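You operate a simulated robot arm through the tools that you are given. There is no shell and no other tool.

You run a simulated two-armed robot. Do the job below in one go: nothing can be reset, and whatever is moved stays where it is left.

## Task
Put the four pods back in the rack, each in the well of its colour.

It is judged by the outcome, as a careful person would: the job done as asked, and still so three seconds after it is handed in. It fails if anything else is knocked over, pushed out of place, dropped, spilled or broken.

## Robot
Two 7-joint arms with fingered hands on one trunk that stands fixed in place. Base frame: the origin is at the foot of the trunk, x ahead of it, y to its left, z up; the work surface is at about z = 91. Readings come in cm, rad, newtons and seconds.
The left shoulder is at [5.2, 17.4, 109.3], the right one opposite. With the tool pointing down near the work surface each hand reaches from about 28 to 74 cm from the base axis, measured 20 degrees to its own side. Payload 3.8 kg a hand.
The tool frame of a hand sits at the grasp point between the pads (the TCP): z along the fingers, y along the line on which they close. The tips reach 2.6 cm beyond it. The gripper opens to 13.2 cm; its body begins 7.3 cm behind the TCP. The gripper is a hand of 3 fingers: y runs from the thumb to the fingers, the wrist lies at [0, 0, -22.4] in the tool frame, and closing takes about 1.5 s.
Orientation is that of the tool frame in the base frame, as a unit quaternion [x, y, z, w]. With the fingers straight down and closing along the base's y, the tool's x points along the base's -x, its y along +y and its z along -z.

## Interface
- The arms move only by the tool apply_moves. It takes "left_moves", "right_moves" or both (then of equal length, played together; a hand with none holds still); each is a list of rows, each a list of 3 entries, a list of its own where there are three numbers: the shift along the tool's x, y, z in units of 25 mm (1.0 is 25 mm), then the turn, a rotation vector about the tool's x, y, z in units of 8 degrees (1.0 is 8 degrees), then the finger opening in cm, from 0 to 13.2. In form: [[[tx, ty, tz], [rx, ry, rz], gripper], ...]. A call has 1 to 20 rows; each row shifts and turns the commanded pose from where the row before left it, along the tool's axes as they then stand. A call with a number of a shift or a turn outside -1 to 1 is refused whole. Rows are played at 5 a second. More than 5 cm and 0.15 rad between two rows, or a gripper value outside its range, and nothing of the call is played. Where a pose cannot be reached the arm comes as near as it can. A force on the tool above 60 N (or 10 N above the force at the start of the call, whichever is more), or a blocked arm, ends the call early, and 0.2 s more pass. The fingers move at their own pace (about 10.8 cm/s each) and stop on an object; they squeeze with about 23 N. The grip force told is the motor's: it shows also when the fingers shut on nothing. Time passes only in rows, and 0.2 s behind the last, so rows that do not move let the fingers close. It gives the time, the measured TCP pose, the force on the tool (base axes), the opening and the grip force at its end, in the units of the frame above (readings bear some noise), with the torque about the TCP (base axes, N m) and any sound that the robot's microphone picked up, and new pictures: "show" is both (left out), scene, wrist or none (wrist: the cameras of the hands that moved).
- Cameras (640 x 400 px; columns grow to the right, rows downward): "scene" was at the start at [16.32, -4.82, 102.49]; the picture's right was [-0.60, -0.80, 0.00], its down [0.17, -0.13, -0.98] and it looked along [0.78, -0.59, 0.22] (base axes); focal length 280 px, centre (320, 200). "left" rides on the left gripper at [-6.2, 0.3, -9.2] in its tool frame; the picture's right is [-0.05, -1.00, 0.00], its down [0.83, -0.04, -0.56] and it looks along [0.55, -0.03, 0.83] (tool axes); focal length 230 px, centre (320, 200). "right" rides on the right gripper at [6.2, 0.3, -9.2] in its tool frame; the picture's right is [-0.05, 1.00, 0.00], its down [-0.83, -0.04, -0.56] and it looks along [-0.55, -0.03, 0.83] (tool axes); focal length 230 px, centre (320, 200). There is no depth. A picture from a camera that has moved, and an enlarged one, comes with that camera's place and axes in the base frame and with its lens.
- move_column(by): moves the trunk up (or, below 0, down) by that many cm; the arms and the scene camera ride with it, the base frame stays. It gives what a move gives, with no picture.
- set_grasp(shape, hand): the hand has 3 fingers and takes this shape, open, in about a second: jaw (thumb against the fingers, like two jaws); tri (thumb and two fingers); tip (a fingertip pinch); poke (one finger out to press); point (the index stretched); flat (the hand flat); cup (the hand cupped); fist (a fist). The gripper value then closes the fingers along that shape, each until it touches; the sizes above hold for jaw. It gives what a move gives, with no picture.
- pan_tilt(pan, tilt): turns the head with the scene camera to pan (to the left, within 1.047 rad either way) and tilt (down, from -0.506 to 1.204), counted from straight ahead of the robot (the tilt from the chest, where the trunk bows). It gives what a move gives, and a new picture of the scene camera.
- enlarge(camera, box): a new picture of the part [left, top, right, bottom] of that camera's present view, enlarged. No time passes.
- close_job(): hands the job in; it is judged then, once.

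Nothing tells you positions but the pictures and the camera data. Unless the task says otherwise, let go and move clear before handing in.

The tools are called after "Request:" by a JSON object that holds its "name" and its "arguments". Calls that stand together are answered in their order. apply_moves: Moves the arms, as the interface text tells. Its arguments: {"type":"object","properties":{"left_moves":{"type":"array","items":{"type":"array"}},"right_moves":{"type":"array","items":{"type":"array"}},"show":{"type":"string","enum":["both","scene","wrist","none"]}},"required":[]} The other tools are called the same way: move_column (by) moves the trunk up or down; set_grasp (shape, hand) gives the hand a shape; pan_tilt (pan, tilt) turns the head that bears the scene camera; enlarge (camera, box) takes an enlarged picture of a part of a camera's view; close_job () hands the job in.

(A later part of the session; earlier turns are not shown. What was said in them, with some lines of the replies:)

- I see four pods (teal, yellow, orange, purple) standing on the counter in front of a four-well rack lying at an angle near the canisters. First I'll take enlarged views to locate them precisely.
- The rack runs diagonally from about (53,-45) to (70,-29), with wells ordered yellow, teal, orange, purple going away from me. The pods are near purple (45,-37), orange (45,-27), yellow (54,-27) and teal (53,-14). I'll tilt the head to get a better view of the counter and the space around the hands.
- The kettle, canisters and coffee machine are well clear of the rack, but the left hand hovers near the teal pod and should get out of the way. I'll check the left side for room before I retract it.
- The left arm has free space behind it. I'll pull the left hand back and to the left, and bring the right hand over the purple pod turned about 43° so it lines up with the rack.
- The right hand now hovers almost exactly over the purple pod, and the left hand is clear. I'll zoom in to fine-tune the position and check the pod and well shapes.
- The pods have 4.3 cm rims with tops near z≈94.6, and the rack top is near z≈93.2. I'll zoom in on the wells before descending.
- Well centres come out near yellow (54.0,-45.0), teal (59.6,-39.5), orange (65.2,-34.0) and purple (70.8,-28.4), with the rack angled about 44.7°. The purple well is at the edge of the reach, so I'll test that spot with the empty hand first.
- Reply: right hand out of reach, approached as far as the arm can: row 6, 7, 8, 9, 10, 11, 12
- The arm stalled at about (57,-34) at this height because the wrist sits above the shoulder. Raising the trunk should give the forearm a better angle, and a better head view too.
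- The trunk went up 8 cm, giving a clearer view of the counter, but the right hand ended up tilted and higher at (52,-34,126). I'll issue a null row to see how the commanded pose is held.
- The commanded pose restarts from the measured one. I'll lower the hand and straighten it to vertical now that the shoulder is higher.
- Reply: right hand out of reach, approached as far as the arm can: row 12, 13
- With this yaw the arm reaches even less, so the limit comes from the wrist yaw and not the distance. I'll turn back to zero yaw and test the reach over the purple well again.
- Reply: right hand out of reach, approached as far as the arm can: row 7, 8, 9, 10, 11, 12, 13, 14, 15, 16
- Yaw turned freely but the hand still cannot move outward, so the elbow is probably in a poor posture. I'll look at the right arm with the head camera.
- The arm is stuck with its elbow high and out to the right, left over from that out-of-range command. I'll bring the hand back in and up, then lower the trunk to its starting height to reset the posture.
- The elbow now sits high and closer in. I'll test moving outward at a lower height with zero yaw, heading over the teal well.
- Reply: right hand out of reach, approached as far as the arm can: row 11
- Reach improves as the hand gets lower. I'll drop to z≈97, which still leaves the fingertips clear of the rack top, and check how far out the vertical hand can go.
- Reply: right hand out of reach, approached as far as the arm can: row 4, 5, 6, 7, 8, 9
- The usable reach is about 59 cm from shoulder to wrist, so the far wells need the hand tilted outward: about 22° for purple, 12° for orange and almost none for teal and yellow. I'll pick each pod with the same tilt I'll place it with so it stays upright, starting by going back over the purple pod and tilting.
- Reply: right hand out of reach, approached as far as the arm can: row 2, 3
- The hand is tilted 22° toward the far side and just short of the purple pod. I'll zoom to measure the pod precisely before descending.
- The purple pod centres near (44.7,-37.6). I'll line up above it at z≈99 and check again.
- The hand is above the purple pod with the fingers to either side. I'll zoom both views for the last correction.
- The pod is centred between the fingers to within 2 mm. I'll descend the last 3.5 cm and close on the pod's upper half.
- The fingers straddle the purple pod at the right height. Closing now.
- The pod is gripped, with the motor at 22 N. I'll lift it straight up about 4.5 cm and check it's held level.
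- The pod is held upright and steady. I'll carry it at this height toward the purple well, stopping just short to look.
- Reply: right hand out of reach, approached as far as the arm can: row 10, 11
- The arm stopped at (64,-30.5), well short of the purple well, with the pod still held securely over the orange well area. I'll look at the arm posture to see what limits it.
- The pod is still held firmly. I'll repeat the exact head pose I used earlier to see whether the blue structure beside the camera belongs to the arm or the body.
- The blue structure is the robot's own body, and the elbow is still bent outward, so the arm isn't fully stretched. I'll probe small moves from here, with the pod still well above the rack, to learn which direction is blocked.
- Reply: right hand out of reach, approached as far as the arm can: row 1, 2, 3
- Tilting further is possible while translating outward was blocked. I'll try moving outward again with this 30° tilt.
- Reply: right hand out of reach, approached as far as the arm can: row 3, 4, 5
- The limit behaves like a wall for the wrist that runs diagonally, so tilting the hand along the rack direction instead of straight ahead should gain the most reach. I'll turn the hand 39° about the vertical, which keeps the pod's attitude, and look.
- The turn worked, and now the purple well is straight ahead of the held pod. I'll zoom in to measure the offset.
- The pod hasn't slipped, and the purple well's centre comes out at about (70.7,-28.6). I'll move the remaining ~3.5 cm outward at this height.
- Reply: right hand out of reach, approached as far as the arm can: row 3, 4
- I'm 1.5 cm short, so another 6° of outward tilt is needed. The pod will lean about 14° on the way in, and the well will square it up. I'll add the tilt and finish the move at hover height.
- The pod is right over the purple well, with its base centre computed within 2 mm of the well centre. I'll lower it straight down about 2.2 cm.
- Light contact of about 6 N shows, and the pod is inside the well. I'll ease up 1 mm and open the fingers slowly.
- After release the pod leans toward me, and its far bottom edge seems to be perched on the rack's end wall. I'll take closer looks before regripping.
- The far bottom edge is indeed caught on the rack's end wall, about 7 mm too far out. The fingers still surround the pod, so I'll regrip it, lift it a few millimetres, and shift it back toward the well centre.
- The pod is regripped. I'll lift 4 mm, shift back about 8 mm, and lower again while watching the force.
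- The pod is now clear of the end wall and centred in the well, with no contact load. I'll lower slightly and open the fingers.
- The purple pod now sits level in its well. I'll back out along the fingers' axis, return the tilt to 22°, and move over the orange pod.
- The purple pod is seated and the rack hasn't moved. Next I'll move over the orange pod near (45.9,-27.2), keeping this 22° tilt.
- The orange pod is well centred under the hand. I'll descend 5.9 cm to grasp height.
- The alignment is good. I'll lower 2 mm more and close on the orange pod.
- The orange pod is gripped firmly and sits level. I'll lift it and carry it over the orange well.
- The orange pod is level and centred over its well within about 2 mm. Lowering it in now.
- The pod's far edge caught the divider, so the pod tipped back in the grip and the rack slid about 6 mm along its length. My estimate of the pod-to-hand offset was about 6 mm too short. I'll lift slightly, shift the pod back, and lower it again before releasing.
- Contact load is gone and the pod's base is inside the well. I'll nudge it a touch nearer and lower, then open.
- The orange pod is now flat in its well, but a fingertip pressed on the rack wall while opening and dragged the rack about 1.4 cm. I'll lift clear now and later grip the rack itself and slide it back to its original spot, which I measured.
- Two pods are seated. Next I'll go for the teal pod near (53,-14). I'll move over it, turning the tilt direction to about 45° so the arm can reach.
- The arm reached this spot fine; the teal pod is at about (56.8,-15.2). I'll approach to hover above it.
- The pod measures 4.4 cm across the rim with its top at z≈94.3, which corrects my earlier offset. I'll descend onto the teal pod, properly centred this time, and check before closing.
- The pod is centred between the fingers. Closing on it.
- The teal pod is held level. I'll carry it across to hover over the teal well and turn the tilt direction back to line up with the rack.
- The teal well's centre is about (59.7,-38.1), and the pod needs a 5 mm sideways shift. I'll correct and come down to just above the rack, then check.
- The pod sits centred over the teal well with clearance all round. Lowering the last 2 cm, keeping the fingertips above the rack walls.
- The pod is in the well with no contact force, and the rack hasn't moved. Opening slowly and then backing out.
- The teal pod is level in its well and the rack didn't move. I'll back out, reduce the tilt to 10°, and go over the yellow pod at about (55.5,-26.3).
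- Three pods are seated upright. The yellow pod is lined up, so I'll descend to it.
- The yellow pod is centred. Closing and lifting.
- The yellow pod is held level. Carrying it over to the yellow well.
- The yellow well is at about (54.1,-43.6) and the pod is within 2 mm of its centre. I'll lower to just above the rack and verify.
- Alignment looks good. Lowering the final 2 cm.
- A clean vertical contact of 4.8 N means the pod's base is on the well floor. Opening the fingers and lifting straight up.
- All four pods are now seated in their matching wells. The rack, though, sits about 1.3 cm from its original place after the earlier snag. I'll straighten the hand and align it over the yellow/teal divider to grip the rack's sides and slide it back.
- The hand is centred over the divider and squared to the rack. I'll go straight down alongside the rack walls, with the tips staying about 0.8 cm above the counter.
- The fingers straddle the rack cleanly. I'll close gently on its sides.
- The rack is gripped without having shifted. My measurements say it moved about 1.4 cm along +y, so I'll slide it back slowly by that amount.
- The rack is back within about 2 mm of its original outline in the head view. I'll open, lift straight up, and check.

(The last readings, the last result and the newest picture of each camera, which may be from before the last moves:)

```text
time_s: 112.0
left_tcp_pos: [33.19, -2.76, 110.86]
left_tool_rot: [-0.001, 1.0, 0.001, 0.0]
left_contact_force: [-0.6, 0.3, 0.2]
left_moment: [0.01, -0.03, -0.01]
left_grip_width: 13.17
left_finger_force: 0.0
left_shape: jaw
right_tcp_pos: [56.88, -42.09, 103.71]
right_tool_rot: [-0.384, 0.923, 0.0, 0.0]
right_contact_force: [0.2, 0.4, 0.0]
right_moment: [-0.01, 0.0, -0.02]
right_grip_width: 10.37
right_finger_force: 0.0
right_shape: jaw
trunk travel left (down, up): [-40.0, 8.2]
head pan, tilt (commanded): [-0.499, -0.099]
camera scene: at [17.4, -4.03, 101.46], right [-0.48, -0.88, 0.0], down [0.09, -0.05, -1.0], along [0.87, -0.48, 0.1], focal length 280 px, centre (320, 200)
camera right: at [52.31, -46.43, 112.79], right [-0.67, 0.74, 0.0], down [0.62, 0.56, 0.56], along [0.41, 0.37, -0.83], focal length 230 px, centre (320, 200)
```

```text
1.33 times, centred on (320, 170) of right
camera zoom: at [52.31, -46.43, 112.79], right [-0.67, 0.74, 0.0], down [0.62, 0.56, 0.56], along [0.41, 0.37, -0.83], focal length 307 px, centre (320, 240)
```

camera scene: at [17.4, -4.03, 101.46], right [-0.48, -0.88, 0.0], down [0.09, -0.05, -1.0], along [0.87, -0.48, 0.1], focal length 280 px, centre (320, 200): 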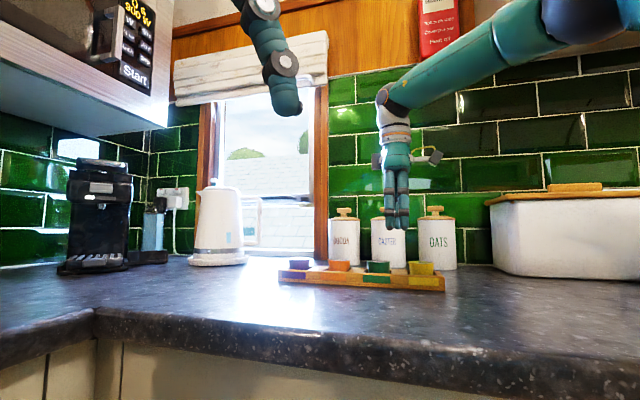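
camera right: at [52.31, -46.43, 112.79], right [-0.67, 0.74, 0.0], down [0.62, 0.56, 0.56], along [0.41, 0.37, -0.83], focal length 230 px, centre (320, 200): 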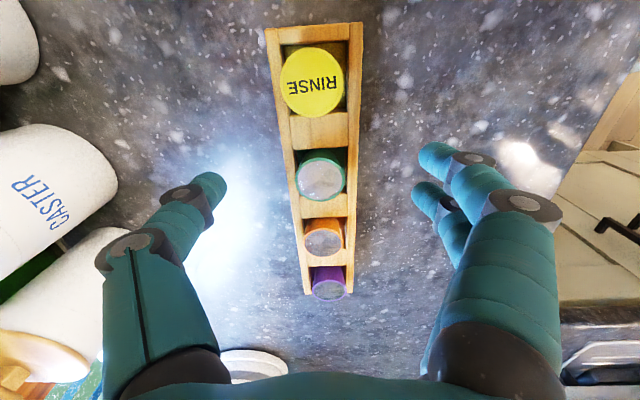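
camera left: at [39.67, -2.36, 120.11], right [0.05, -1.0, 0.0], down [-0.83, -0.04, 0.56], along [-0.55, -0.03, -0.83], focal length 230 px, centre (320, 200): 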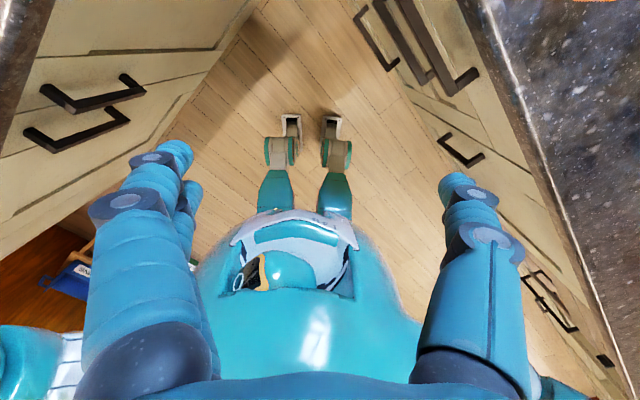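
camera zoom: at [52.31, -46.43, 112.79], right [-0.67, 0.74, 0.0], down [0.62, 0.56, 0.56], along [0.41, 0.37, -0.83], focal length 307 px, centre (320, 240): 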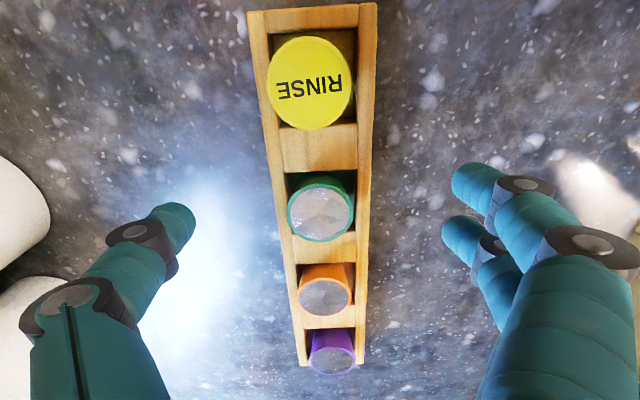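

All four pods sit level in their own wells and the rack is back in place. I'll move the hand well clear and take a last look.

Request:
{"name": "apply_moves", "arguments": {"right_moves": [[[0, 0, -0.8], [0, 0, 0], 10.4], [[0, 0, -0.8], [0, 0, 0], 10.4], [[0.6, 0.55, -0.5], [0, 0, 0], 10.4], [[0.6, 0.55, -0.5], [0, 0, 0], 10.4], [[0.6, 0.55, -0.5], [0, 0, 0], 10.4], [[0.6, 0.55, -0.5], [0, 0, 0], 10.4], [[0.6, 0.55, -0.5], [0, 0, 0], 10.4], [[0.6, 0.55, -0.5], [0, 0, 0], 10.4], [[0, 0, 0], [0, 0, 0], 10.4]], "show": "both"}}

Request:
{"name": "enlarge", "arguments": {"camera": "scene", "box": [260, 220, 460, 310]}}

Request:
{"name": "enlarge", "arguments": {"camera": "right", "box": [160, 60, 400, 260]}}

```text
time_s: 114.0
left_tcp_pos: [33.26, -2.71, 110.95]
left_tool_rot: [-0.001, 1.0, 0.0, 0.0]
left_contact_force: [0.0, -0.2, -0.6]
left_moment: [-0.03, 0.02, 0.04]
left_grip_width: 13.17
left_finger_force: 0.0
left_shape: jaw
right_tcp_pos: [44.34, -42.92, 115.22]
right_tool_rot: [-0.384, 0.923, 0.0, 0.0]
right_contact_force: [-0.3, 0.6, 0.2]
right_moment: [0.04, 0.01, -0.01]
right_grip_width: 10.4
right_finger_force: 0.0
right_shape: jaw
trunk travel left (down, up): [-40.0, 8.2]
head pan, tilt (commanded): [-0.499, -0.099]
camera scene: at [17.42, -4.02, 101.46], right [-0.48, -0.88, 0.0], down [0.09, -0.05, -1.0], along [0.87, -0.48, 0.1], focal length 280 px, centre (320, 200)
camera right: at [39.85, -47.17, 124.28], right [-0.67, 0.74, 0.0], down [0.62, 0.56, 0.55], along [0.41, 0.37, -0.83], focal length 230 px, centre (320, 200)
```

scene: 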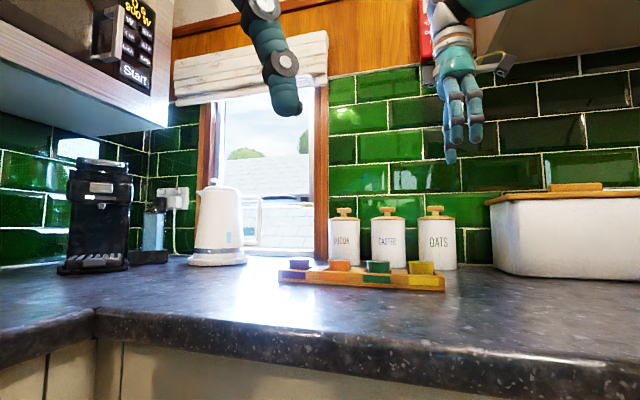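
right: 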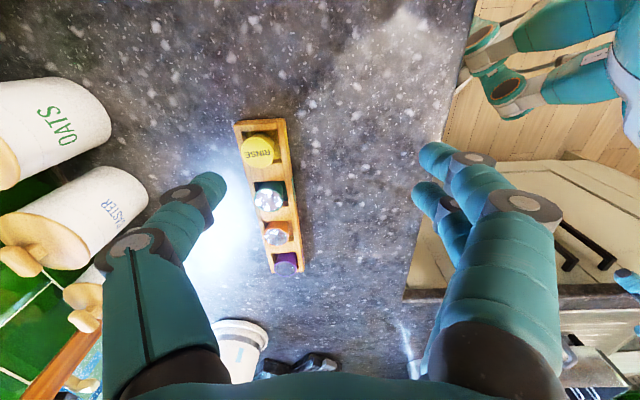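

```text
3.20 times, centred on (360, 265) of scene
camera zoom: at [17.42, -4.02, 101.46], right [-0.48, -0.88, 0.0], down [0.09, -0.05, -1.0], along [0.87, -0.48, 0.1], focal length 896 px, centre (192, -8)
```

zoom: 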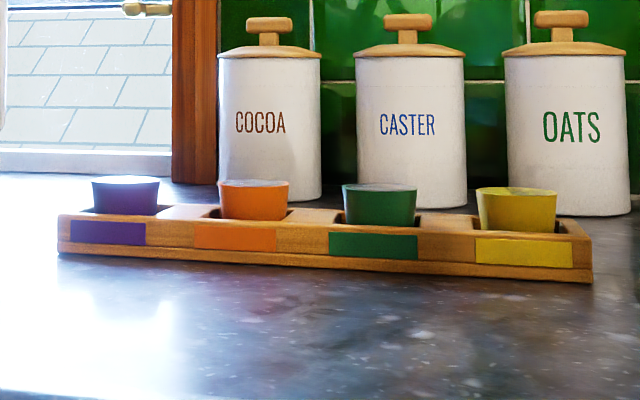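

```text
2.00 times, centred on (280, 160) of right
camera zoom: at [39.85, -47.17, 124.28], right [-0.67, 0.74, 0.0], down [0.62, 0.56, 0.55], along [0.41, 0.37, -0.83], focal length 460 px, centre (400, 280)
```

zoom: 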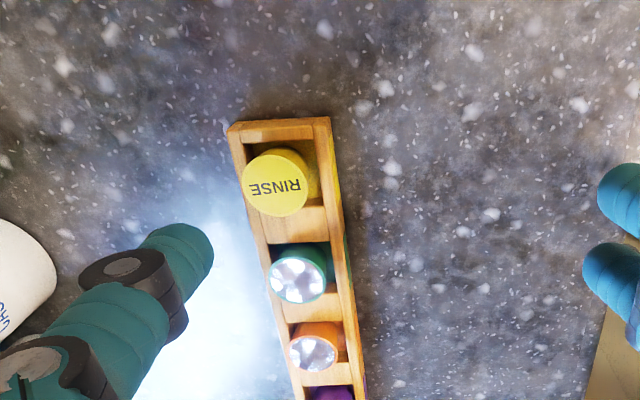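

All four pods stand upright in the wells of their own colour: purple, orange, teal and yellow. The rack is back within a few millimetres of its original place, both hands are clear, and nothing else was touched. I'm handing the job in.

Request:
{"name": "close_job", "arguments": {}}

```text
The job is handed in.
```

All four pods are back in the rack, each upright in the well of its own colour, and I've handed the job in. Both hands are clear, and nothing besides the pods and the rack was moved.

- **Rack:** While I placed the orange pod, the rack got pushed about 1.4 cm out of position. I later gripped it by its sides and slid it back. In the head camera view it now sits within about 3 mm of its original spot.
- **Purple and orange pods:** Both caught on a rack edge on the first try and tipped. I re-seated them, and both now sit level.
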